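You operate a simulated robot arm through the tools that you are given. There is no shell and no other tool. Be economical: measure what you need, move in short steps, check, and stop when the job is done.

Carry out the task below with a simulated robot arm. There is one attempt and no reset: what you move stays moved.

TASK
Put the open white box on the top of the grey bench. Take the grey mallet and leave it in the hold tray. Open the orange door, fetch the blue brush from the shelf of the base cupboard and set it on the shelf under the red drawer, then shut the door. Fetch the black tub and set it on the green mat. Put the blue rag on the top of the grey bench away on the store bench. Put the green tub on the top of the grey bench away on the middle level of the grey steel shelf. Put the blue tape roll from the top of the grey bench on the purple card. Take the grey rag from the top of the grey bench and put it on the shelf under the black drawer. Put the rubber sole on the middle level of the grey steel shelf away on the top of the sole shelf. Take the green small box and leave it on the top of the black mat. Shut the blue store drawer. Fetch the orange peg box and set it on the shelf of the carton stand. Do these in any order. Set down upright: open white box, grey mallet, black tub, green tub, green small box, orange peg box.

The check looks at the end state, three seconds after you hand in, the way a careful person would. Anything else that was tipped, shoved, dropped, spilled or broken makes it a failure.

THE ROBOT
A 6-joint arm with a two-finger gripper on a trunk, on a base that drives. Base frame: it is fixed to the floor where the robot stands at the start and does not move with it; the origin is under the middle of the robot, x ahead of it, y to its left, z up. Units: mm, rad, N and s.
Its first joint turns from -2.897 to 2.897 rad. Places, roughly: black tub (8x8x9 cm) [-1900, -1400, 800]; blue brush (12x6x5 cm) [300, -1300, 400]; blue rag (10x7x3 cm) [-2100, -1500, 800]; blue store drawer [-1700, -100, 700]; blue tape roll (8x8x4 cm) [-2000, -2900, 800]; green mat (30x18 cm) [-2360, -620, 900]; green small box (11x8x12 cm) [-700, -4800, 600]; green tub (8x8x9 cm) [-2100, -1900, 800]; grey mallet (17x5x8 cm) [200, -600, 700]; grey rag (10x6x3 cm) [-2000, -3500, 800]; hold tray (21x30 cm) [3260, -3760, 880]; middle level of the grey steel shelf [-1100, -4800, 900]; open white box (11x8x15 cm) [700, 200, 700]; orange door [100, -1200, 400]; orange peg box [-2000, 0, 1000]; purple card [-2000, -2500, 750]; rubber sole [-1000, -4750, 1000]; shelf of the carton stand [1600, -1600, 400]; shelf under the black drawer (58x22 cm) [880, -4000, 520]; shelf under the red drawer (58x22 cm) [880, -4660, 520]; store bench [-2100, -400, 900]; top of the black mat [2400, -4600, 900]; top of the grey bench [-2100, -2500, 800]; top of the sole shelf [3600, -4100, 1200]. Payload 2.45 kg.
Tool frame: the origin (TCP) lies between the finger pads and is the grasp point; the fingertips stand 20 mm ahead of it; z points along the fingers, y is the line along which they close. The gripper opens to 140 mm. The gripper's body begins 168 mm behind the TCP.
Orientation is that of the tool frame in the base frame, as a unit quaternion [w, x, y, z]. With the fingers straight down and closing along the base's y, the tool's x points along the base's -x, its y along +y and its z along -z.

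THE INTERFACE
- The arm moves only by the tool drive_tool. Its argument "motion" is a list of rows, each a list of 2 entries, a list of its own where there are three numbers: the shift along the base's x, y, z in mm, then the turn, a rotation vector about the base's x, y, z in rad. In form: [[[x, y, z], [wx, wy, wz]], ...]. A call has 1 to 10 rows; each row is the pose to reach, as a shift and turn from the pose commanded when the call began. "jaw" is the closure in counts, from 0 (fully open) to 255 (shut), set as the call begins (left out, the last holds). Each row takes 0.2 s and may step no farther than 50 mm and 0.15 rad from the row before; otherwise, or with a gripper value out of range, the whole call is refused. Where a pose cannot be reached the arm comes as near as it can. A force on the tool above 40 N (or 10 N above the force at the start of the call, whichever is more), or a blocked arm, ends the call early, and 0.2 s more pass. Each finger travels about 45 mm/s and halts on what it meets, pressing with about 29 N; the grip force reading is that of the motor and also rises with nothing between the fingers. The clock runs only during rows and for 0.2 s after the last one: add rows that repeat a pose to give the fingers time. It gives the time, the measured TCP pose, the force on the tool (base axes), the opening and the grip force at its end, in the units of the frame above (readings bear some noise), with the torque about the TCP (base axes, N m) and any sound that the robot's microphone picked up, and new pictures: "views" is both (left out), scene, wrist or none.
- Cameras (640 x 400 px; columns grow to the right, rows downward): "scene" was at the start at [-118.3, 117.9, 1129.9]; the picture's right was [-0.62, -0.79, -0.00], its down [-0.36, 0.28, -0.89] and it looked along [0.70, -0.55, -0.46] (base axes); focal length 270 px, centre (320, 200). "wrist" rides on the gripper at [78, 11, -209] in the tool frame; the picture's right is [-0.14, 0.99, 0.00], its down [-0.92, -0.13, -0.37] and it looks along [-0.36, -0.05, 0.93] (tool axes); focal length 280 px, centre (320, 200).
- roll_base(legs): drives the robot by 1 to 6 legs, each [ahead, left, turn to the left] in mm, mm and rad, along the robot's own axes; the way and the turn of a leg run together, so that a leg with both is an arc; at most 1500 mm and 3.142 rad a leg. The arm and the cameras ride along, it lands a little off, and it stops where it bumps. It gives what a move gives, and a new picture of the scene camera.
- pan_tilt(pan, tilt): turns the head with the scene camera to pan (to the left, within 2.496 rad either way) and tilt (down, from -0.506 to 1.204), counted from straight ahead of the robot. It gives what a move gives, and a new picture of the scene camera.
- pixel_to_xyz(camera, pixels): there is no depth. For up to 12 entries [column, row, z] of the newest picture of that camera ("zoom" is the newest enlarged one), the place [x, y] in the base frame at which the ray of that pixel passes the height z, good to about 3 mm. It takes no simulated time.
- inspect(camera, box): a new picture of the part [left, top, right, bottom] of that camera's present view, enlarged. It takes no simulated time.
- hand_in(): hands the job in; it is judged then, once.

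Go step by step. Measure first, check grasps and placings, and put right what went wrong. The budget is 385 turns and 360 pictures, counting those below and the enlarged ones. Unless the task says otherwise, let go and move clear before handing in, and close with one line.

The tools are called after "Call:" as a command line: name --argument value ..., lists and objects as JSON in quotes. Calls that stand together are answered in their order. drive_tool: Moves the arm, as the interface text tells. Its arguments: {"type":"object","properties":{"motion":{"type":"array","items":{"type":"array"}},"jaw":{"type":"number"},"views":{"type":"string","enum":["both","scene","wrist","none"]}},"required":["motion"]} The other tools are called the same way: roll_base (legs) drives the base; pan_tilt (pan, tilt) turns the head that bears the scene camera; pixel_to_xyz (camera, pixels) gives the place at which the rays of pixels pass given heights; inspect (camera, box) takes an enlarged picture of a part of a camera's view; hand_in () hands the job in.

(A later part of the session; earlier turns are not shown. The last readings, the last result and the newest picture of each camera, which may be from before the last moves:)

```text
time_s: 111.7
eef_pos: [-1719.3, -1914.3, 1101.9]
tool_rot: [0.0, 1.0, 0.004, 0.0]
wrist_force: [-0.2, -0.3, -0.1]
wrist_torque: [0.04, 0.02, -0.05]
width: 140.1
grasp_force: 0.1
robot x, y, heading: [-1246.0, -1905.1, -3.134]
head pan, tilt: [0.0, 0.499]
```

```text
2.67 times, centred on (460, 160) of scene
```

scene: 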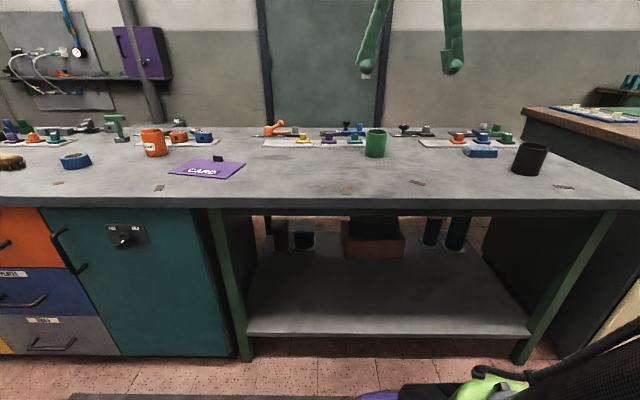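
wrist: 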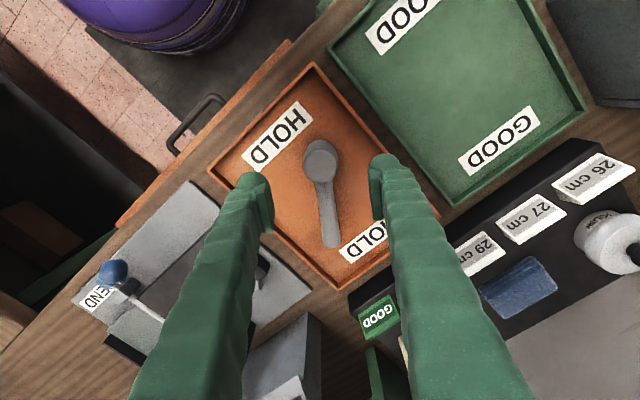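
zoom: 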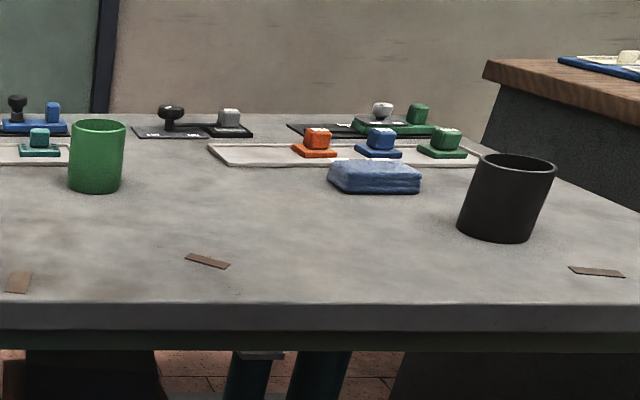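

Green tub is near (-2147,-1873) on a bench top at z≈780. I'll move closer and pitch the tool 45° forward so the same grip can set it down inside the shelf.

Call:
roll_base --legs '[[120, 0, -0.006]]'

Call:
drive_tool --motion '[[[-20, 7, -15], [0, 0.13, 0]], [[-40, 14, -30], [0, 0.26, 0]], [[-60, 21, -45], [0, 0.39, 0]], [[-80, 28, -60], [0, 0.52, 0]], [[-100, 35, -75], [0, 0.65, 0]], [[-120, 38, -90], [0, 0.78, 0]], [[-120, 38, -90], [0, 0.78, 0]]]'

```text
time_s: 112.9
eef_pos: [-1840.6, -1914.0, 1103.0]
tool_rot: [-0.001, 1.0, 0.002, 0.0]
wrist_force: [-0.5, -1.0, 1.0]
wrist_torque: [0.0, 0.01, 0.0]
width: 139.8
grasp_force: 0.0
robot x, y, heading: [-1366.9, -1903.3, -3.138]
head pan, tilt: [0.0, 0.499]
```

scene: 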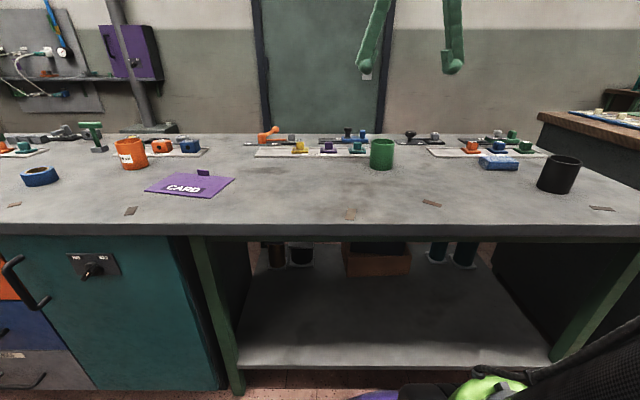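

```text
time_s: 114.5
eef_pos: [-1961.2, -1875.5, 1013.1]
tool_rot: [0.0, 0.925, 0.002, -0.38]
wrist_force: [0.3, 0.4, 0.5]
wrist_torque: [0.03, 0.04, -0.01]
width: 140.0
grasp_force: 0.0
robot x, y, heading: [-1360.7, -1907.5, -3.135]
head pan, tilt: [0.0, 0.499]
```

scene: 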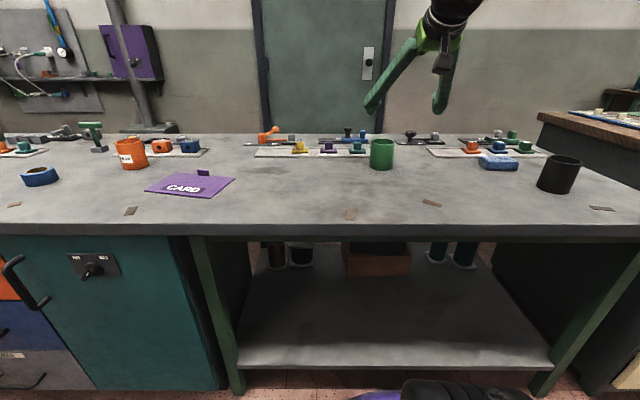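
wrist: 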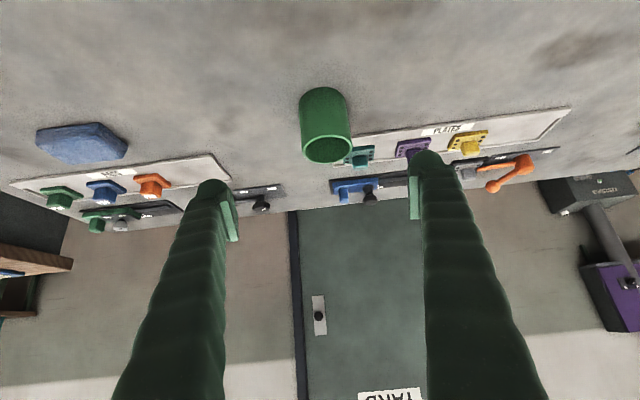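

The tub shows at (325,125) in the wrist view. I'll locate it from both cameras.

Call:
pixel_to_xyz --camera "wrist" --pixels '[[327, 148, 870], [322, 92, 780], [300, 120, 825], [350, 122, 825], [325, 121, 825]]'

Call:
pixel_to_xyz --camera "scene" --pixels '[[382, 171, 780], [382, 142, 870], [370, 155, 825], [394, 155, 825]]'

```text
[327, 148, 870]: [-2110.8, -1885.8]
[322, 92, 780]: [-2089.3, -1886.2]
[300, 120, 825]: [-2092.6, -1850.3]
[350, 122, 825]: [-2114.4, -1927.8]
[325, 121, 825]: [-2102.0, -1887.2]
```

```text
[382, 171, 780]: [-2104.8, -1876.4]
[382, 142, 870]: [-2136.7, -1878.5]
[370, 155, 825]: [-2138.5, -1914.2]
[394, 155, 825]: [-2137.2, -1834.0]
```

Estimated tub centre is (-2115,-1881), with the bench top near 787. I'll approach along the tool axis.

Call:
drive_tool --motion '[[[-35, -3, -35], [0, 0, 0]], [[-55, -5, -70], [0, 0, 0]], [[-70, -5, -95], [0, 0, 0]], [[-98, -5, -123], [0, 0, 0]], [[-98, -5, -123], [0, 0, 0]]]'

```text
time_s: 115.7
eef_pos: [-2057.5, -1879.8, 888.0]
tool_rot: [0.0, 0.925, 0.002, -0.38]
wrist_force: [0.0, -0.1, -0.3]
wrist_torque: [0.01, 0.02, 0.0]
width: 140.3
grasp_force: 0.0
robot x, y, heading: [-1363.7, -1905.0, -3.137]
head pan, tilt: [0.0, 0.499]
```

scene: 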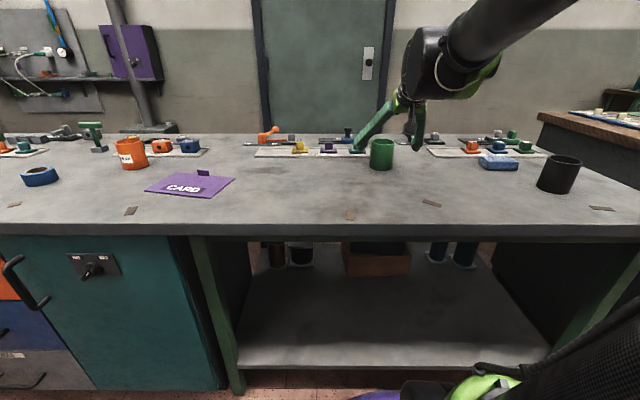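
wrist: 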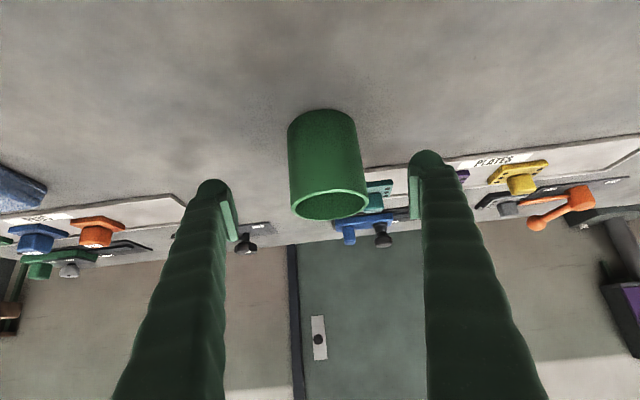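

The tub is centred between the fingers. I'll move in and close.

Call:
drive_tool --motion '[[[-28, -3, -27], [0, 0, 0]], [[-57, -3, -53], [0, 0, 0]], [[-57, -3, -53], [0, 0, 0]]]' --views "none"

Call:
drive_tool --motion '[[[0, 0, 0], [0, 0, 0]], [[0, 0, 0], [0, 0, 0]], [[0, 0, 0], [0, 0, 0]], [[0, 0, 0], [0, 0, 0]], [[0, 0, 0], [0, 0, 0]], [[0, 0, 0], [0, 0, 0]]]' --jaw 255

```text
time_s: 116.5
eef_pos: [-2115.7, -1883.8, 837.7]
tool_rot: [-0.001, 0.925, 0.002, -0.381]
wrist_force: [0.5, 0.6, 0.3]
wrist_torque: [-0.01, -0.01, -0.01]
width: 140.0
grasp_force: 0.1
robot x, y, heading: [-1366.0, -1908.2, -3.137]
head pan, tilt: [0.0, 0.499]
```

```text
time_s: 117.9
eef_pos: [-2116.7, -1883.9, 838.2]
tool_rot: [-0.001, 0.925, 0.001, -0.38]
wrist_force: [-1.3, -0.9, 1.9]
wrist_torque: [-0.1, -0.04, -0.06]
width: 77.5
grasp_force: 29.0
robot x, y, heading: [-1368.1, -1909.3, -3.14]
head pan, tilt: [0.0, 0.499]
```

scene: 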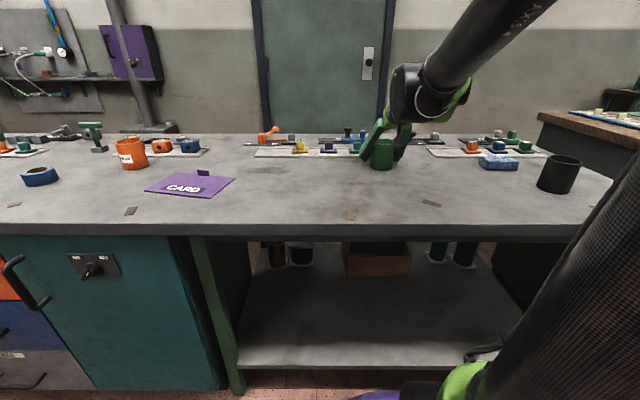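
wrist: 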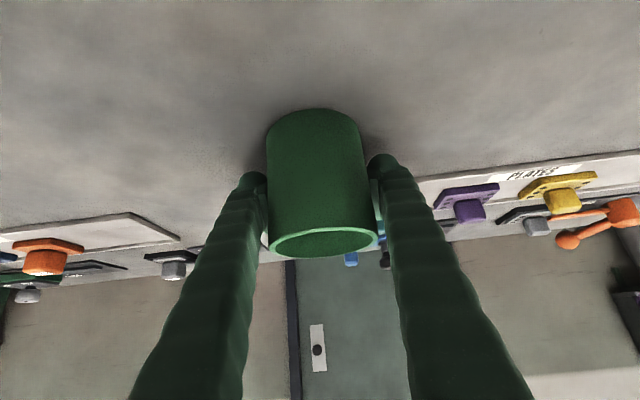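

The green tub is gripped at 77.5 mm. I'll lift and retract.

Call:
drive_tool --motion '[[[0, 0, 40], [0, 0, 0]], [[0, 0, 80], [0, 0, 0]], [[20, 0, 120], [0, 0, 0]], [[55, 0, 150], [0, 0, 0]], [[95, 0, 170], [0, 0, 0]], [[140, 0, 185], [0, 0, 0]], [[185, 0, 200], [0, 0, 0]], [[230, 0, 200], [0, 0, 0]], [[230, 0, 200], [0, 0, 0]]]' --views "wrist"

Call:
roll_base --legs '[[-350, 0, 0], [0, 0, 1.567]]'

```text
time_s: 119.9
eef_pos: [-1887.1, -1882.3, 1035.1]
tool_rot: [-0.001, 0.925, 0.001, -0.38]
wrist_force: [0.1, 0.7, -1.2]
wrist_torque: [-0.03, 0.04, 0.03]
width: 75.1
grasp_force: 29.0
robot x, y, heading: [-1359.2, -1906.0, -3.14]
head pan, tilt: [0.0, 0.499]
```

wrist: 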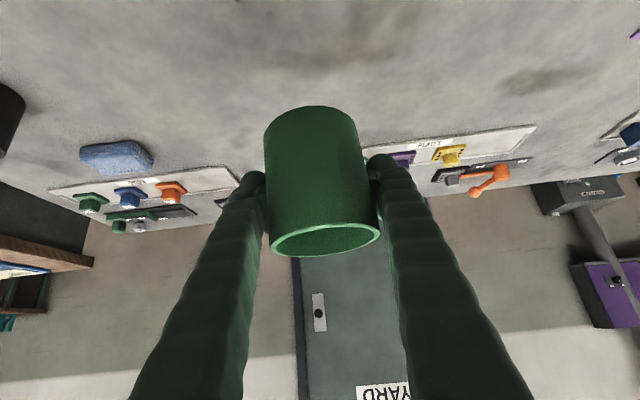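

```text
time_s: 125.9
eef_pos: [-1047.8, -2427.5, 1035.3]
tool_rot: [0.266, 0.659, 0.649, -0.272]
wrist_force: [0.0, 0.1, -0.6]
wrist_torque: [-0.04, -0.03, 0.0]
width: 74.8
grasp_force: 29.3
robot x, y, heading: [-1017.4, -1907.3, -1.588]
head pan, tilt: [0.0, 0.499]
```

scene: 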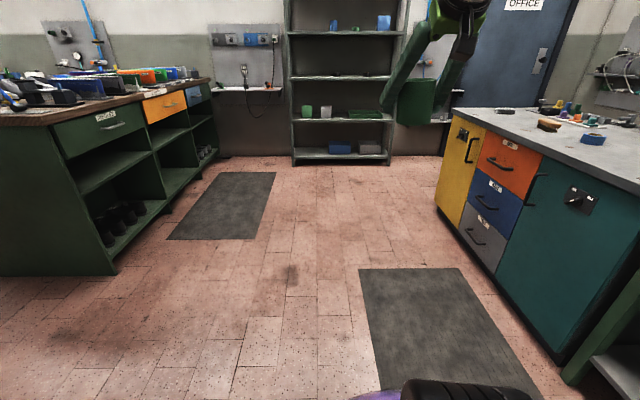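

Next I'll drive south to about y=-3750, facing the steel shelf.

Call:
roll_base --legs '[[1450, 60, 0.017], [450, 0, 0]]'

Call:
pan_tilt --pan 0.0 --tilt 0.2

```text
time_s: 135.4
eef_pos: [-903.5, -4320.1, 1033.0]
tool_rot: [0.276, 0.634, 0.674, -0.262]
wrist_force: [0.0, 0.1, -0.3]
wrist_torque: [-0.05, 0.01, 0.03]
width: 74.7
grasp_force: 29.6
robot x, y, heading: [-912.7, -3797.9, -1.511]
head pan, tilt: [0.0, 0.499]
```

scene: 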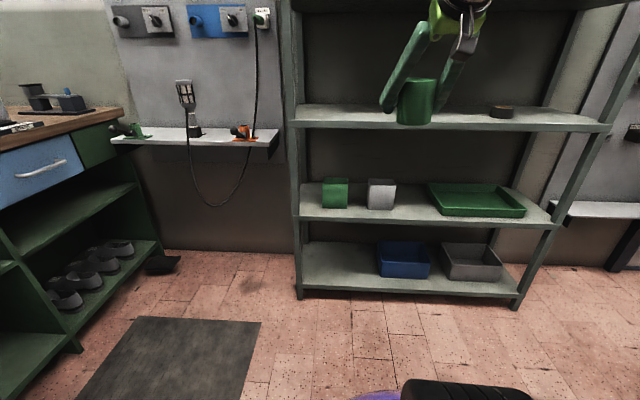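

```text
time_s: 136.2
eef_pos: [-903.9, -4320.1, 1034.4]
tool_rot: [0.276, 0.634, 0.674, -0.262]
wrist_force: [0.3, 0.1, -1.2]
wrist_torque: [0.0, 0.0, 0.01]
width: 74.5
grasp_force: 29.3
robot x, y, heading: [-913.5, -3796.1, -1.513]
head pan, tilt: [0.0, 0.201]
```

scene: 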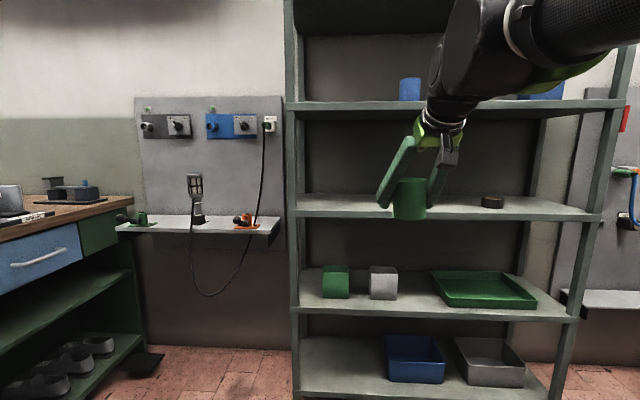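

I'll measure the shelf planes: the middle-level front edge at (350,217) and its items.

Call:
pixel_to_xyz --camera "scene" --pixels '[[350, 216, 900], [350, 216, 930], [350, 197, 900], [350, 197, 930], [350, 310, 600], [350, 310, 620], [330, 298, 620], [480, 207, 920], [502, 207, 920], [350, 112, 1200], [600, 108, 1200], [600, 219, 900]]'

Call:
inspect --camera "scene" --box '[280, 80, 620, 320]'

```text
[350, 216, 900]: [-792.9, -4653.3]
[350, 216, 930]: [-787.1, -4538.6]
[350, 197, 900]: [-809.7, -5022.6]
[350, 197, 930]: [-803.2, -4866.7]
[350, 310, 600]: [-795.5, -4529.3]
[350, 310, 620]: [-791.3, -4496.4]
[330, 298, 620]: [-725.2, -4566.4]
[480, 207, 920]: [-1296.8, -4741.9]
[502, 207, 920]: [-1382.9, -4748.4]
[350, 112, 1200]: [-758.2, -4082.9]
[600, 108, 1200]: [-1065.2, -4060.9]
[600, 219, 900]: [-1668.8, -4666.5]
```

```text
1.67 times, centred on (450, 200) of scene
```

zoom: 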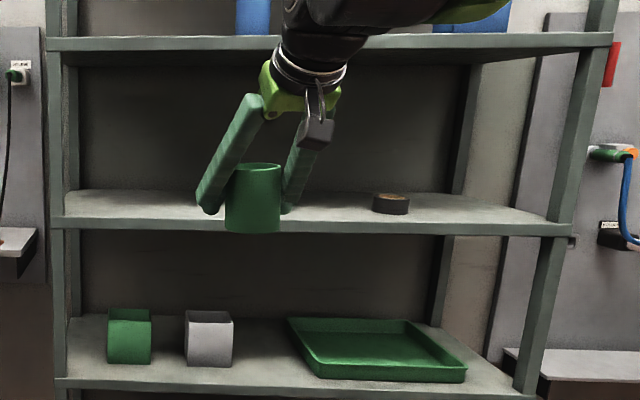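

The sole is hidden behind the tub. I'll shift the arm left (+x) and up to see the level.

Call:
drive_tool --motion '[[[45, 0, 10], [0, 0, 0]], [[90, 0, 20], [0, 0, 0]], [[130, 0, 30], [0, 0, 0]], [[170, 0, 30], [0, 0, 0]], [[170, 0, 30], [0, 0, 0]]]'

Call:
inspect --camera "scene" --box '[280, 120, 620, 320]'

```text
time_s: 137.4
eef_pos: [-732.1, -4320.3, 1065.0]
tool_rot: [0.276, 0.634, 0.674, -0.261]
wrist_force: [0.2, -0.1, -0.8]
wrist_torque: [0.01, -0.03, 0.04]
width: 74.6
grasp_force: 29.1
robot x, y, heading: [-912.6, -3794.3, -1.514]
head pan, tilt: [0.0, 0.201]
```

scene: 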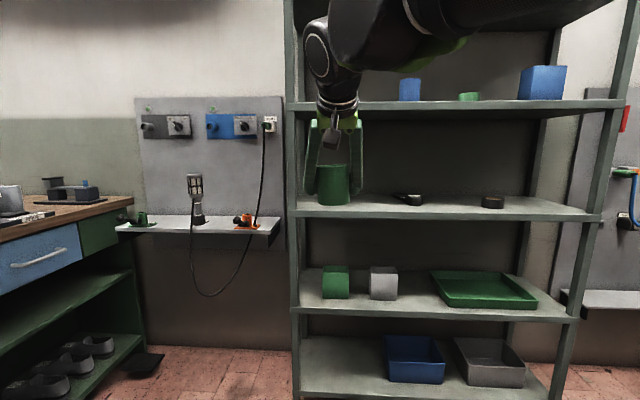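
wrist: 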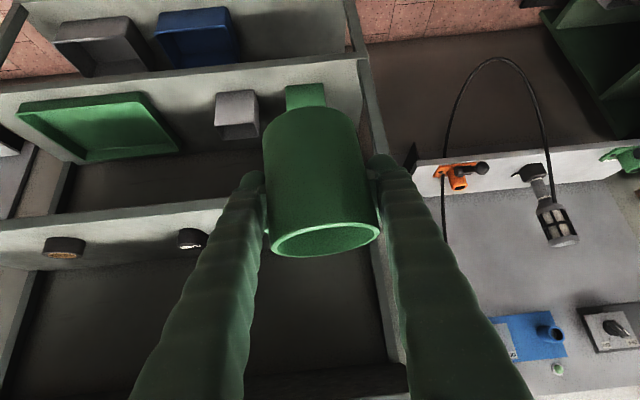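

```text
1.88 times, centred on (450, 220) of scene
```

zoom: 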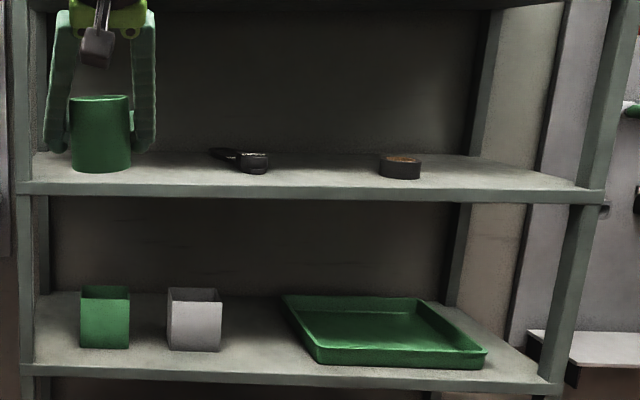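

The sole is the dark piece at (410,199), and the space at its left is free. I'll bring the tub in toward x=-780 in front of the shelf.

Call:
drive_tool --motion '[[[-10, -45, -10], [0, 0, 0]], [[-20, -90, -20], [0, 0, 0]], [[-30, -135, -30], [0, 0, 0]], [[-40, -180, -40], [0, 0, 0]], [[-48, -225, -50], [0, 0, 0]], [[-48, -270, -55], [0, 0, 0]], [[-48, -270, -55], [0, 0, 0]]]'

```text
time_s: 139.0
eef_pos: [-780.5, -4591.7, 1005.7]
tool_rot: [0.275, 0.634, 0.674, -0.261]
wrist_force: [-0.4, 0.4, -1.2]
wrist_torque: [0.01, 0.03, 0.01]
width: 74.4
grasp_force: 28.8
robot x, y, heading: [-910.0, -3798.0, -1.51]
head pan, tilt: [0.0, 0.201]
```

scene: 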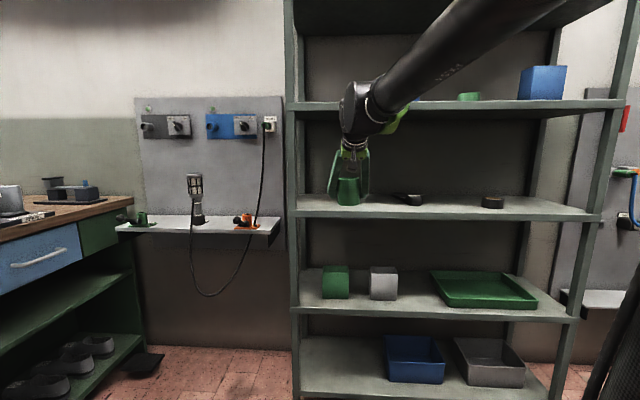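
wrist: 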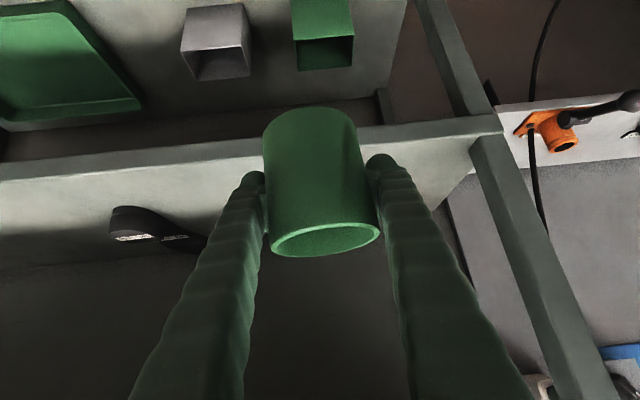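

I'll triangulate the middle level's front edge and the sole from both views.

Call:
pixel_to_xyz --camera "wrist" --pixels '[[420, 144, 890], [420, 144, 910], [420, 144, 930], [110, 181, 910], [110, 181, 890], [115, 225, 920], [160, 240, 920], [205, 240, 920]]'

Call:
pixel_to_xyz --camera "scene" --pixels '[[340, 212, 890], [340, 212, 910], [340, 212, 930], [402, 197, 920], [422, 204, 920]]'

Call:
inspect --camera "wrist" --box '[60, 100, 300, 300]'

```text
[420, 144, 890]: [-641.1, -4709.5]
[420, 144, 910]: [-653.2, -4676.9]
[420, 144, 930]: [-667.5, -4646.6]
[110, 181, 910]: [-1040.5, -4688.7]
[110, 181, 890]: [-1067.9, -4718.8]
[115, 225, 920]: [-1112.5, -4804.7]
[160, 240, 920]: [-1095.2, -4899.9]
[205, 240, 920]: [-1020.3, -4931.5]
```

```text
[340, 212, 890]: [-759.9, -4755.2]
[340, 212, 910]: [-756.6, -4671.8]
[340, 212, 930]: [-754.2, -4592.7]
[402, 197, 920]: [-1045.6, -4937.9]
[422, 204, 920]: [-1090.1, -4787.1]
```

```text
2.00 times, centred on (180, 200) of wrist
```

zoom: 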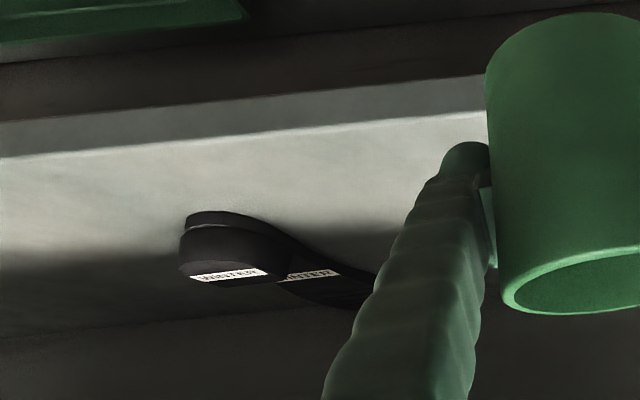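

The level's surface is z≈910 with its front edge at y≈-4675. I'll move in to y≈-4748 and lower to contact.

Call:
drive_tool --motion '[[[0, -45, 0], [0, 0, 0]], [[0, -90, -5], [0, 0, 0]], [[0, -135, -15], [0, 0, 0]], [[0, -155, -25], [0, 0, 0]], [[0, -155, -30], [0, 0, 0]], [[0, -155, -34], [0, 0, 0]], [[0, -155, -38], [0, 0, 0]], [[0, -155, -42], [0, 0, 0]], [[0, -155, -46], [0, 0, 0]], [[0, -155, -50], [0, 0, 0]]]'

```text
time_s: 141.2
eef_pos: [-782.3, -4745.7, 961.1]
tool_rot: [0.276, 0.633, 0.674, -0.262]
wrist_force: [-1.0, -1.7, 8.7]
wrist_torque: [0.2, -0.31, -0.03]
width: 74.6
grasp_force: 28.6
robot x, y, heading: [-913.4, -3795.7, -1.507]
head pan, tilt: [0.0, 0.201]
```

scene: 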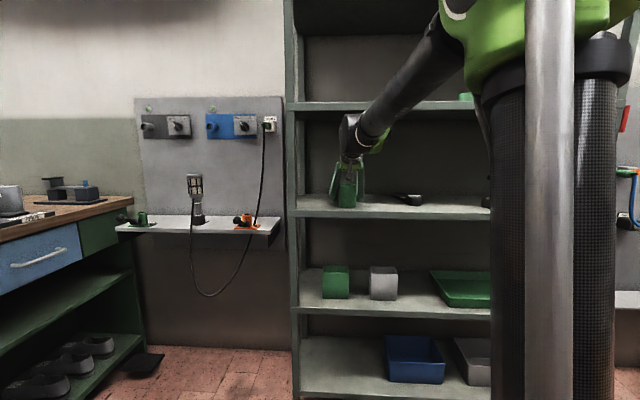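
wrist: 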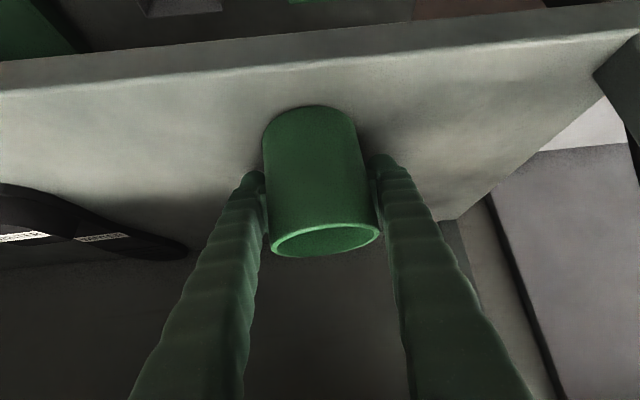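

It's resting on the level. I'll release and back out along the tool axis.

Call:
drive_tool --motion '[[[0, 0, 0], [0, 0, 0]], [[0, 0, 0], [0, 0, 0]], [[0, 0, 0], [0, 0, 0]], [[0, 0, 0], [0, 0, 0]], [[0, 30, 30], [0, 0, 0]], [[0, 65, 60], [0, 0, 0]], [[0, 105, 85], [0, 0, 0]], [[0, 150, 105], [0, 0, 0]], [[0, 195, 105], [0, 0, 0]]]' --jaw 65

```text
time_s: 143.2
eef_pos: [-783.7, -4551.1, 1065.0]
tool_rot: [0.276, 0.633, 0.674, -0.262]
wrist_force: [-0.1, -1.5, 0.0]
wrist_torque: [0.04, 0.02, 0.0]
width: 104.7
grasp_force: 0.1
robot x, y, heading: [-906.5, -3797.0, -1.509]
head pan, tilt: [0.0, 0.201]
```

scene: 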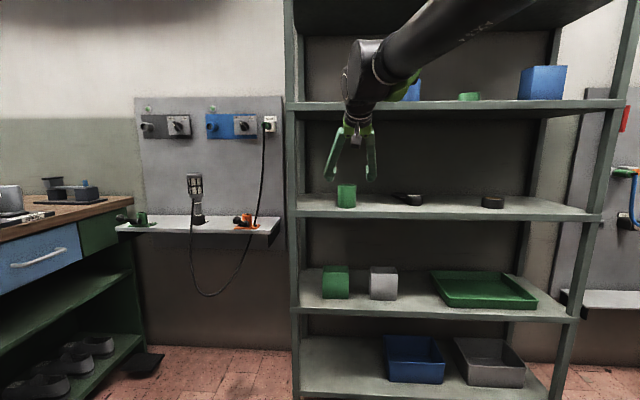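
wrist: 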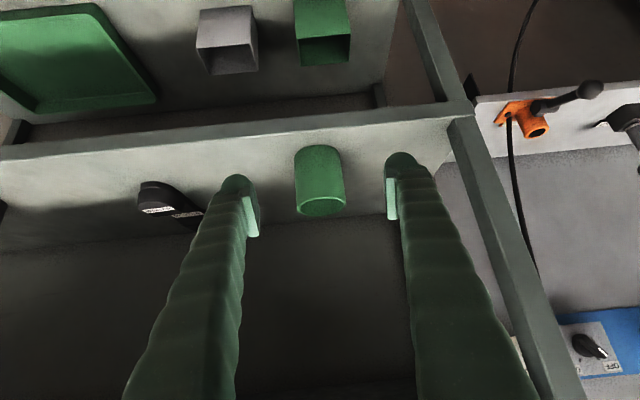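

The green tub stands on the middle level. I'll move over in front of the sole to look at it closely.

Call:
drive_tool --motion '[[[-45, 20, 5], [0, 0, 0]], [[-90, 20, 10], [0, 0, 0]], [[-135, 20, 15], [0, 0, 0]], [[-180, 20, 20], [0, 0, 0]], [[-225, 20, 25], [0, 0, 0]], [[-260, 20, 30], [0, 0, 0]], [[-260, 20, 30], [0, 0, 0]]]' --jaw 0 --views "wrist"

Call:
inspect --camera "wrist" --box '[200, 80, 440, 280]'

Call:
inspect --camera "scene" --box '[320, 140, 520, 260]'

```text
time_s: 144.8
eef_pos: [-1040.4, -4530.8, 1094.6]
tool_rot: [0.277, 0.633, 0.674, -0.262]
wrist_force: [-0.2, -0.5, 0.4]
wrist_torque: [0.04, 0.0, -0.01]
width: 140.0
grasp_force: 0.0
robot x, y, heading: [-911.7, -3800.9, -1.511]
head pan, tilt: [0.0, 0.201]
```

wrist: 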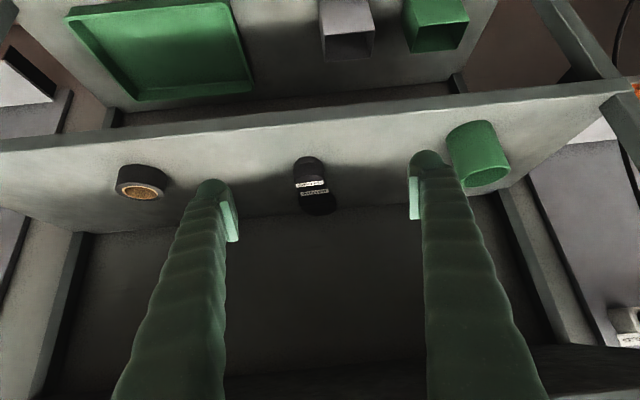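

```text
2.00 times, centred on (320, 180) of wrist
```

zoom: 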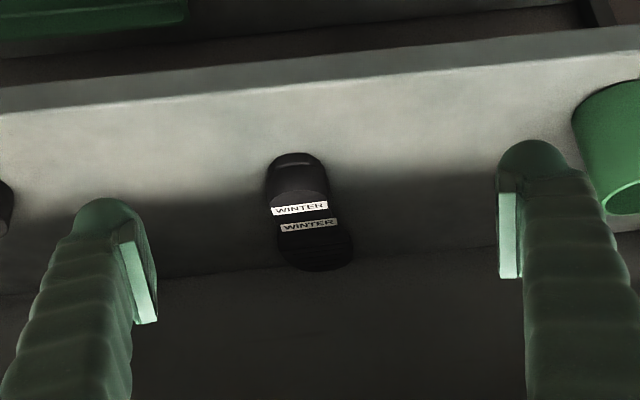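

```text
3.20 times, centred on (420, 200) of scene
```

zoom: 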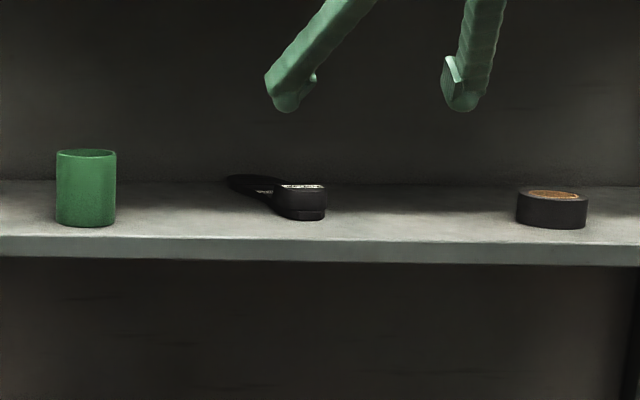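

Call:
pixel_to_xyz --camera "wrist" --pixels '[[306, 157, 915], [293, 174, 925], [324, 178, 925], [306, 176, 940], [298, 200, 920], [334, 197, 920], [318, 214, 915], [334, 210, 915], [312, 187, 920]]'

Call:
pixel_to_xyz --camera "scene" --pixels '[[407, 206, 912], [421, 206, 912], [391, 195, 918], [413, 198, 940]]'

```text
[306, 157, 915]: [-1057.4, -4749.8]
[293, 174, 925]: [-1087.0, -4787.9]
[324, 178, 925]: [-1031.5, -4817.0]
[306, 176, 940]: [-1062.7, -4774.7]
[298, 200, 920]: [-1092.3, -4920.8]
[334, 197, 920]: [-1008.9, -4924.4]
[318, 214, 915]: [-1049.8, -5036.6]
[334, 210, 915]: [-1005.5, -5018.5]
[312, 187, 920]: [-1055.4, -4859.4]
```

```text
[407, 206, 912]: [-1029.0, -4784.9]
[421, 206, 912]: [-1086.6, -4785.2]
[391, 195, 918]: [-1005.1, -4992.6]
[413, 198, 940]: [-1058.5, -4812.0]
```

The sole lies nearly along -y: heel at (-1058,-4752 to -4815), toe near y=-5030, and the tool is already aligned with it. I'll approach the heel.

Call:
drive_tool --motion '[[[-6, -45, -15], [0, 0, 0]], [[-11, -90, -30], [0, 0, 0]], [[-16, -135, -46], [0, 0, 0]], [[-16, -180, -60], [0, 0, 0]], [[-16, -205, -85], [0, 0, 0]], [[-16, -230, -110], [0, 0, 0]], [[-16, -255, -135], [0, 0, 0]], [[-16, -255, -135], [0, 0, 0]]]' --jaw 60

Call:
inspect --camera "scene" --box '[320, 100, 520, 240]'

```text
time_s: 146.6
eef_pos: [-1054.3, -4787.1, 960.3]
tool_rot: [0.276, 0.634, 0.674, -0.26]
wrist_force: [-0.2, -0.1, 0.4]
wrist_torque: [0.01, 0.03, -0.01]
width: 107.2
grasp_force: 0.1
robot x, y, heading: [-912.2, -3792.9, -1.511]
head pan, tilt: [0.0, 0.201]
```

scene: 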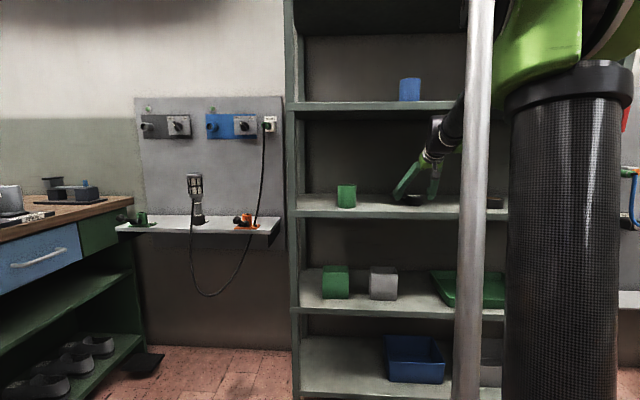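
wrist: 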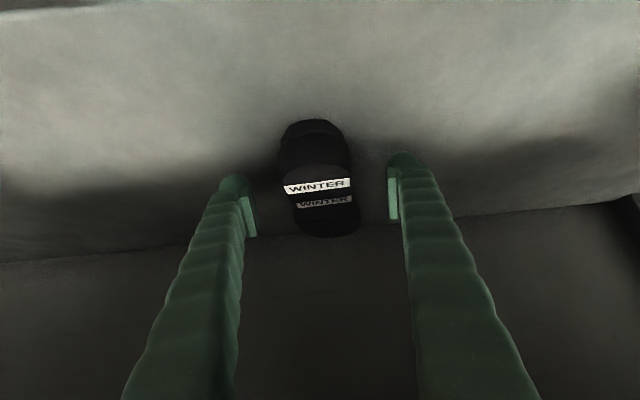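

```text
2.86 times, centred on (420, 170) of scene
```

zoom: 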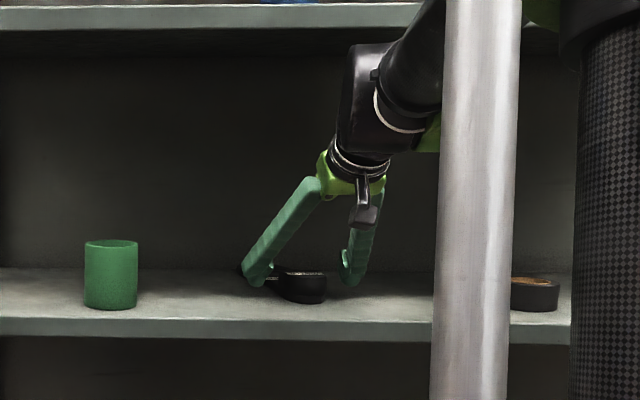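

The heel is centred between the fingers. A final short advance, then close.

Call:
drive_tool --motion '[[[-2, -10, -10], [0, 0, 0]], [[-2, -18, -20], [0, 0, 0]], [[-2, -18, -20], [0, 0, 0]]]' --views "none"

Call:
drive_tool --motion '[[[0, 0, 0], [0, 0, 0]], [[0, 0, 0], [0, 0, 0]], [[0, 0, 0], [0, 0, 0]], [[0, 0, 0], [0, 0, 0]], [[0, 0, 0], [0, 0, 0]]]' --jaw 255

```text
time_s: 147.4
eef_pos: [-1057.7, -4804.1, 941.0]
tool_rot: [0.276, 0.633, 0.674, -0.261]
wrist_force: [-1.2, 1.1, 4.8]
wrist_torque: [0.06, -0.32, 0.08]
width: 107.8
grasp_force: 0.0
robot x, y, heading: [-913.2, -3794.6, -1.507]
head pan, tilt: [0.0, 0.201]
```

```text
time_s: 148.3
eef_pos: [-1054.6, -4803.4, 943.7]
tool_rot: [0.278, 0.633, 0.674, -0.261]
wrist_force: [0.2, 5.8, 21.8]
wrist_torque: [0.12, 0.07, -0.02]
width: 59.4
grasp_force: 20.2
robot x, y, heading: [-908.2, -3797.3, -1.51]
head pan, tilt: [0.0, 0.201]
stopped in row 4: the force on the tool passed its limit at 46 N (the readings are from after the stop); the commanded pose is now the measured one
```

scene: 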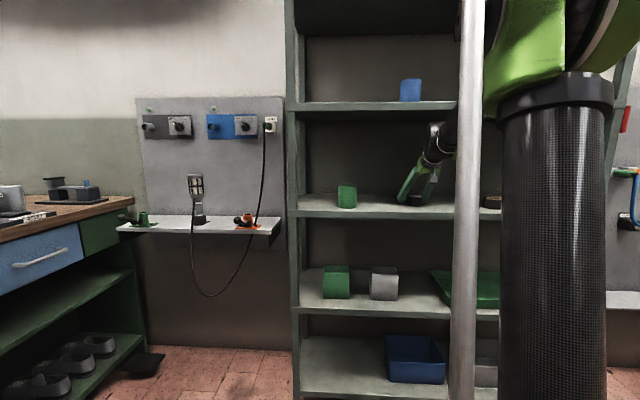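
wrist: 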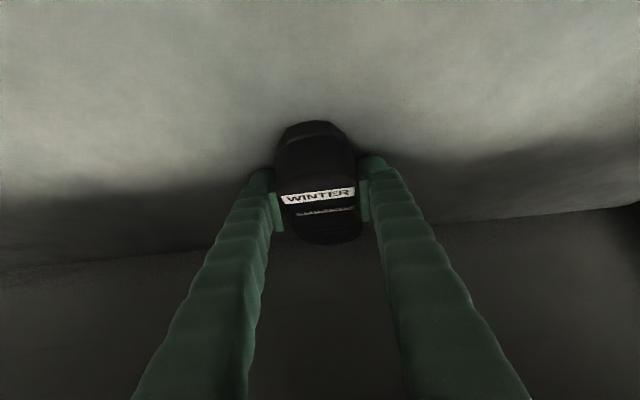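

It's gripped at 59 mm with the fingertips pressing the surface. I'll ease up and let the grip settle, then lift a little.

Call:
drive_tool --motion '[[[0, 0, 2], [0, 0, 0]], [[0, 0, 2], [0, 0, 0]], [[0, 0, 5], [0, 0, 0]], [[0, 0, 15], [0, 0, 0]], [[0, 0, 30], [0, 0, 0]], [[0, 0, 40], [0, 0, 0]], [[0, 0, 40], [0, 0, 0]]]' --jaw 255

Call:
inspect --camera "scene" --box '[320, 100, 520, 240]'

```text
time_s: 149.9
eef_pos: [-1053.3, -4803.7, 982.5]
tool_rot: [0.277, 0.633, 0.674, -0.26]
wrist_force: [0.3, -0.4, -2.1]
wrist_torque: [0.08, -0.04, -0.03]
width: 58.5
grasp_force: 28.7
robot x, y, heading: [-911.7, -3800.5, -1.511]
head pan, tilt: [0.0, 0.201]
```

scene: 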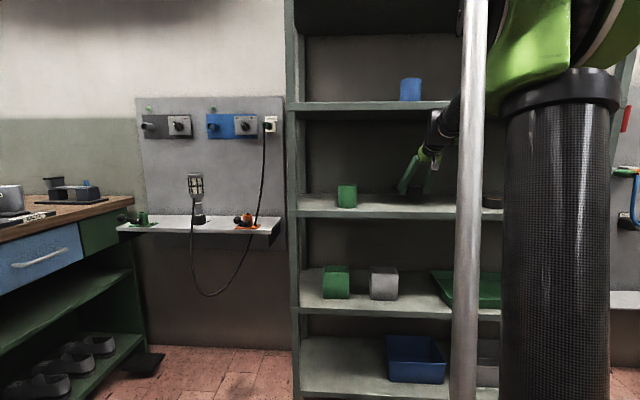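
wrist: 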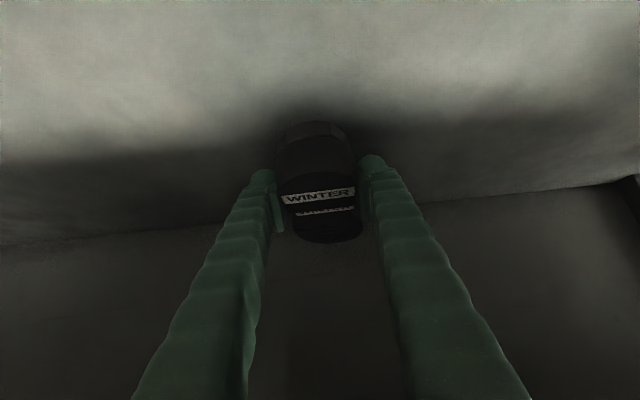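

```text
2.86 times, centred on (420, 170) of scene
```

zoom: 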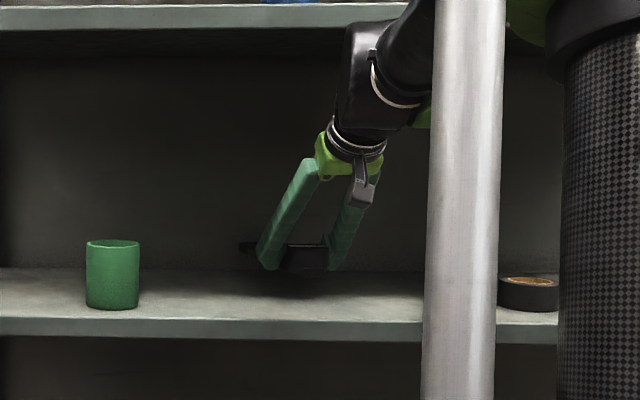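

The sole is held level. I'll back the base straight out of the shelf.

Call:
roll_base --legs '[[-450, 0, 0]]'

Call:
drive_tool --motion '[[[0, 45, 20], [0, 0, 0]], [[0, 90, 40], [0, 0, 0]], [[0, 135, 60], [0, 0, 0]], [[0, 180, 80], [0, 0, 0]], [[0, 225, 100], [0, 0, 0]], [[0, 270, 120], [0, 0, 0]], [[0, 310, 140], [0, 0, 0]], [[0, 350, 160], [0, 0, 0]], [[0, 390, 180], [0, 0, 0]]]' --views "wrist"

```text
time_s: 152.6
eef_pos: [-1066.9, -4358.3, 982.8]
tool_rot: [0.28, 0.626, 0.68, -0.258]
wrist_force: [0.9, 0.4, -2.0]
wrist_torque: [0.12, 0.0, 0.0]
width: 58.7
grasp_force: 29.3
robot x, y, heading: [-946.2, -3346.3, -1.486]
head pan, tilt: [0.0, 0.201]
```

scene: 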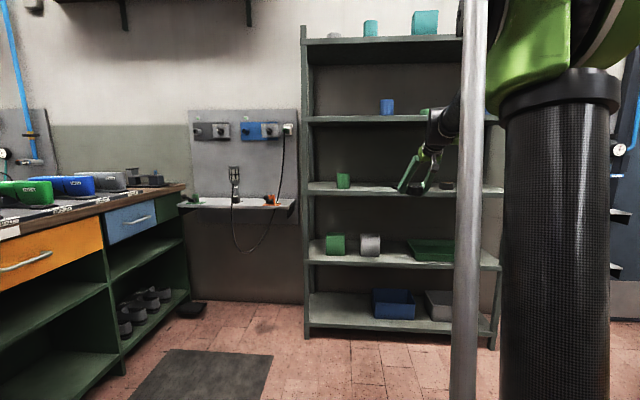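

```text
time_s: 154.8
eef_pos: [-1063.9, -4018.9, 1179.2]
tool_rot: [0.283, 0.616, 0.69, -0.253]
wrist_force: [-0.6, 0.5, -2.3]
wrist_torque: [0.04, 0.02, 0.02]
width: 58.9
grasp_force: 28.8
robot x, y, heading: [-939.1, -3346.7, -1.489]
head pan, tilt: [0.0, 0.201]
stopped in row 9: the arm was blocked; the commanded pose is now the measured one
```

wrist: 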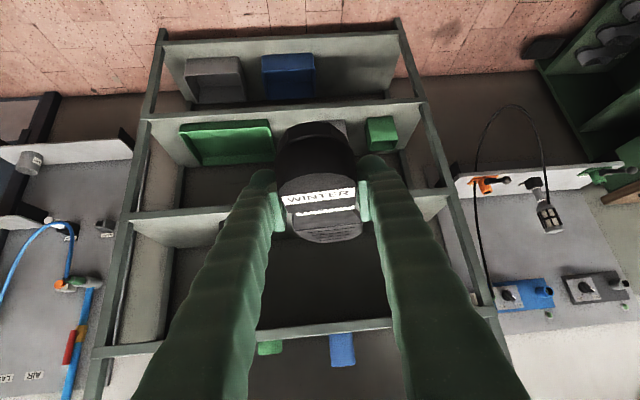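

The arm is near its inner limit but out of the shelf, and the sole is still held. I'll drive around to the east bench.

Call:
roll_base --legs '[[-1000, 0, 0], [0, 0, 1.489], [1450, 0, 0], [1400, 0, 0]]'

```text
time_s: 176.9
eef_pos: [2450.7, -2663.8, 1179.6]
tool_rot: [0.38, 0.017, 0.925, -0.007]
wrist_force: [-0.6, -0.5, -1.8]
wrist_torque: [-0.02, 0.13, 0.05]
width: 58.4
grasp_force: 29.1
robot x, y, heading: [1804.4, -2442.4, -0.068]
head pan, tilt: [0.0, 0.201]
```

scene: 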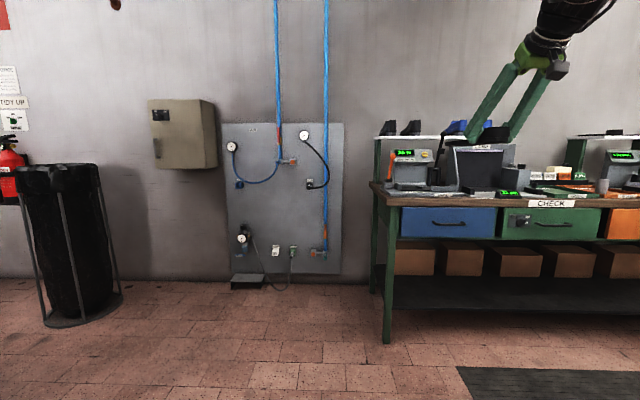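

Call:
roll_base --legs '[[100, 0, 0.068], [100, -1400, 0]]'

Call:
pan_tilt --pan -0.15 --tilt 0.1

Call:
inspect --camera "scene" --box '[300, 100, 560, 260]'

```text
time_s: 184.9
eef_pos: [2691.9, -4047.9, 1179.7]
tool_rot: [0.381, -0.028, 0.924, 0.011]
wrist_force: [-0.7, 0.7, -2.1]
wrist_torque: [-0.07, 0.07, 0.01]
width: 57.9
grasp_force: 28.8
robot x, y, heading: [2022.0, -3886.2, 0.031]
head pan, tilt: [0.0, 0.201]
```

scene: 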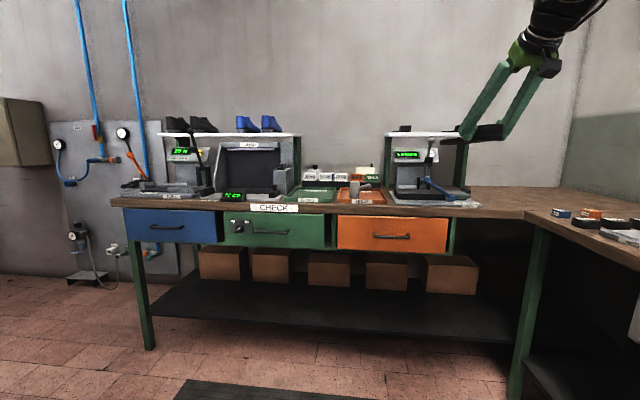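

```text
time_s: 185.6
eef_pos: [2691.4, -4047.6, 1180.4]
tool_rot: [0.38, -0.029, 0.924, 0.012]
wrist_force: [0.6, 0.5, -2.1]
wrist_torque: [-0.03, 0.14, -0.06]
width: 58.1
grasp_force: 29.1
robot x, y, heading: [2028.8, -3886.0, 0.026]
head pan, tilt: [-0.15, 0.099]
```

scene: 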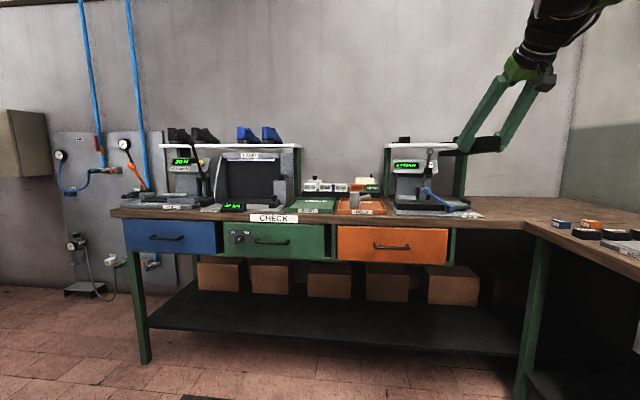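

```text
2.46 times, centred on (430, 180) of scene
```

zoom: 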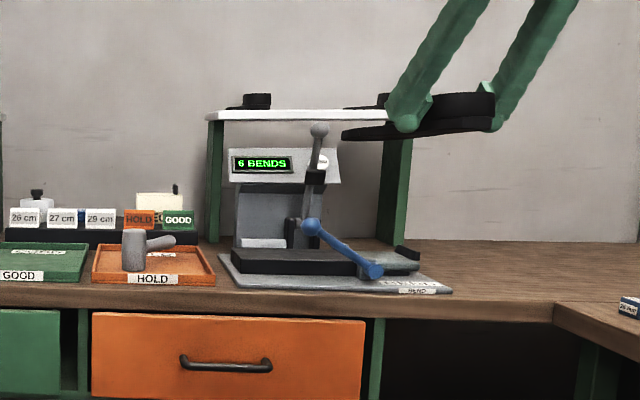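

The board above the bend machine is the sole shelf, with its front edge along (385–463,146). I'll estimate its extent.

Call:
pixel_to_xyz --camera "scene" --pixels '[[385, 147, 1200], [385, 147, 1230], [465, 146, 1200], [385, 147, 1260], [400, 210, 880], [478, 212, 880], [404, 136, 1230]]'

Call:
drive_tool --motion '[[[10, 20, 40], [0, 0, 0]], [[20, 40, 80], [0, 0, 0]], [[30, 60, 120], [0, 0, 0]], [[40, 80, 160], [0, 0, 0]], [[50, 100, 200], [0, 0, 0]], [[60, 120, 240], [0, 0, 0]]]'

```text
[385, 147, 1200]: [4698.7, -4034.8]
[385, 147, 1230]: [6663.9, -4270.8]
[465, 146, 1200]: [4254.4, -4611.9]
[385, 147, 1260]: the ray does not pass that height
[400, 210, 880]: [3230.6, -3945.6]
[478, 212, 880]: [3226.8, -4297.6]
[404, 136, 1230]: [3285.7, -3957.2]
```

```text
time_s: 187.0
eef_pos: [2750.7, -3926.6, 1417.9]
tool_rot: [0.379, -0.028, 0.925, 0.011]
wrist_force: [-0.8, -1.0, -2.9]
wrist_torque: [-0.03, 0.09, 0.0]
width: 58.1
grasp_force: 28.5
robot x, y, heading: [2026.2, -3890.8, 0.034]
head pan, tilt: [-0.15, 0.099]
```

scene: 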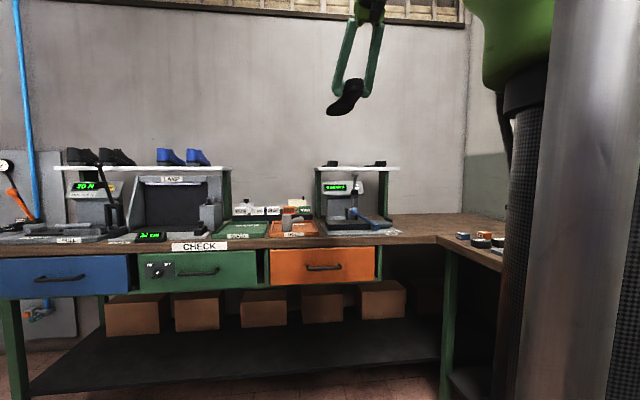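
wrist: 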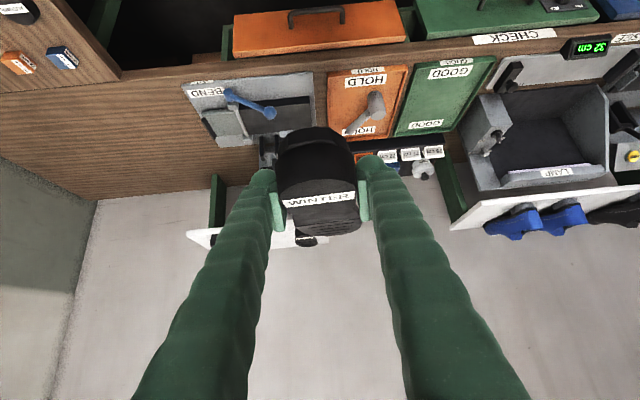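

The wrist view now shows the board at (190–330,230). I'll enlarge both views.

Call:
inspect --camera "wrist" --box '[160, 130, 400, 280]'

Call:
inspect --camera "scene" --box '[290, 130, 430, 250]'

Call:
pixel_to_xyz --camera "scene" --pixels '[[316, 168, 1200], [400, 168, 1200], [316, 168, 1150], [400, 168, 1150], [316, 168, 1100]]'

Call:
pixel_to_xyz --camera "wrist" --pixels '[[186, 233, 1200], [325, 240, 1200], [186, 233, 1150], [210, 249, 1200], [210, 249, 1150], [325, 240, 1150]]'

```text
2.67 times, centred on (280, 205) of wrist
```

zoom: 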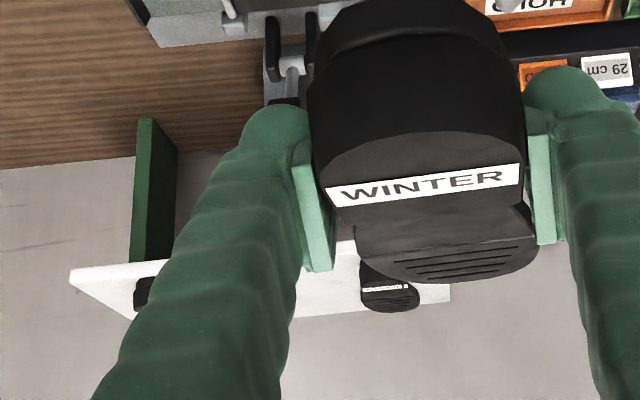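

```text
3.33 times, centred on (360, 190) of scene
```

zoom: 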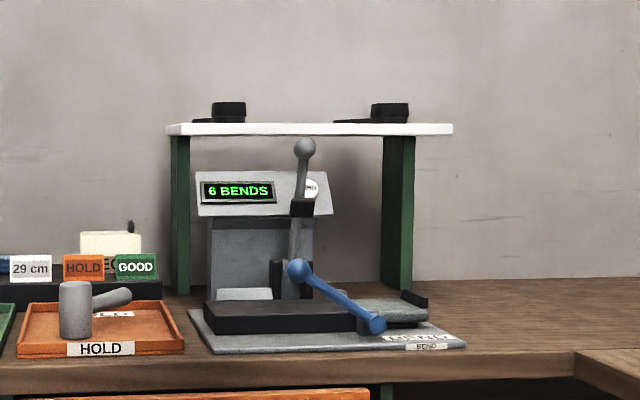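

```text
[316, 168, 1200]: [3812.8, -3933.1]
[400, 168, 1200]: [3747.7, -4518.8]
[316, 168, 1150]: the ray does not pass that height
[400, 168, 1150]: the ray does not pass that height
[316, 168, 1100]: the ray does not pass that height
```

```text
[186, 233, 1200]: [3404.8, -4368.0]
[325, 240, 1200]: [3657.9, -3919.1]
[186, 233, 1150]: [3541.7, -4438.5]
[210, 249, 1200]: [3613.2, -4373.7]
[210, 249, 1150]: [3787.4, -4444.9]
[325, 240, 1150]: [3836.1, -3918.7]
```

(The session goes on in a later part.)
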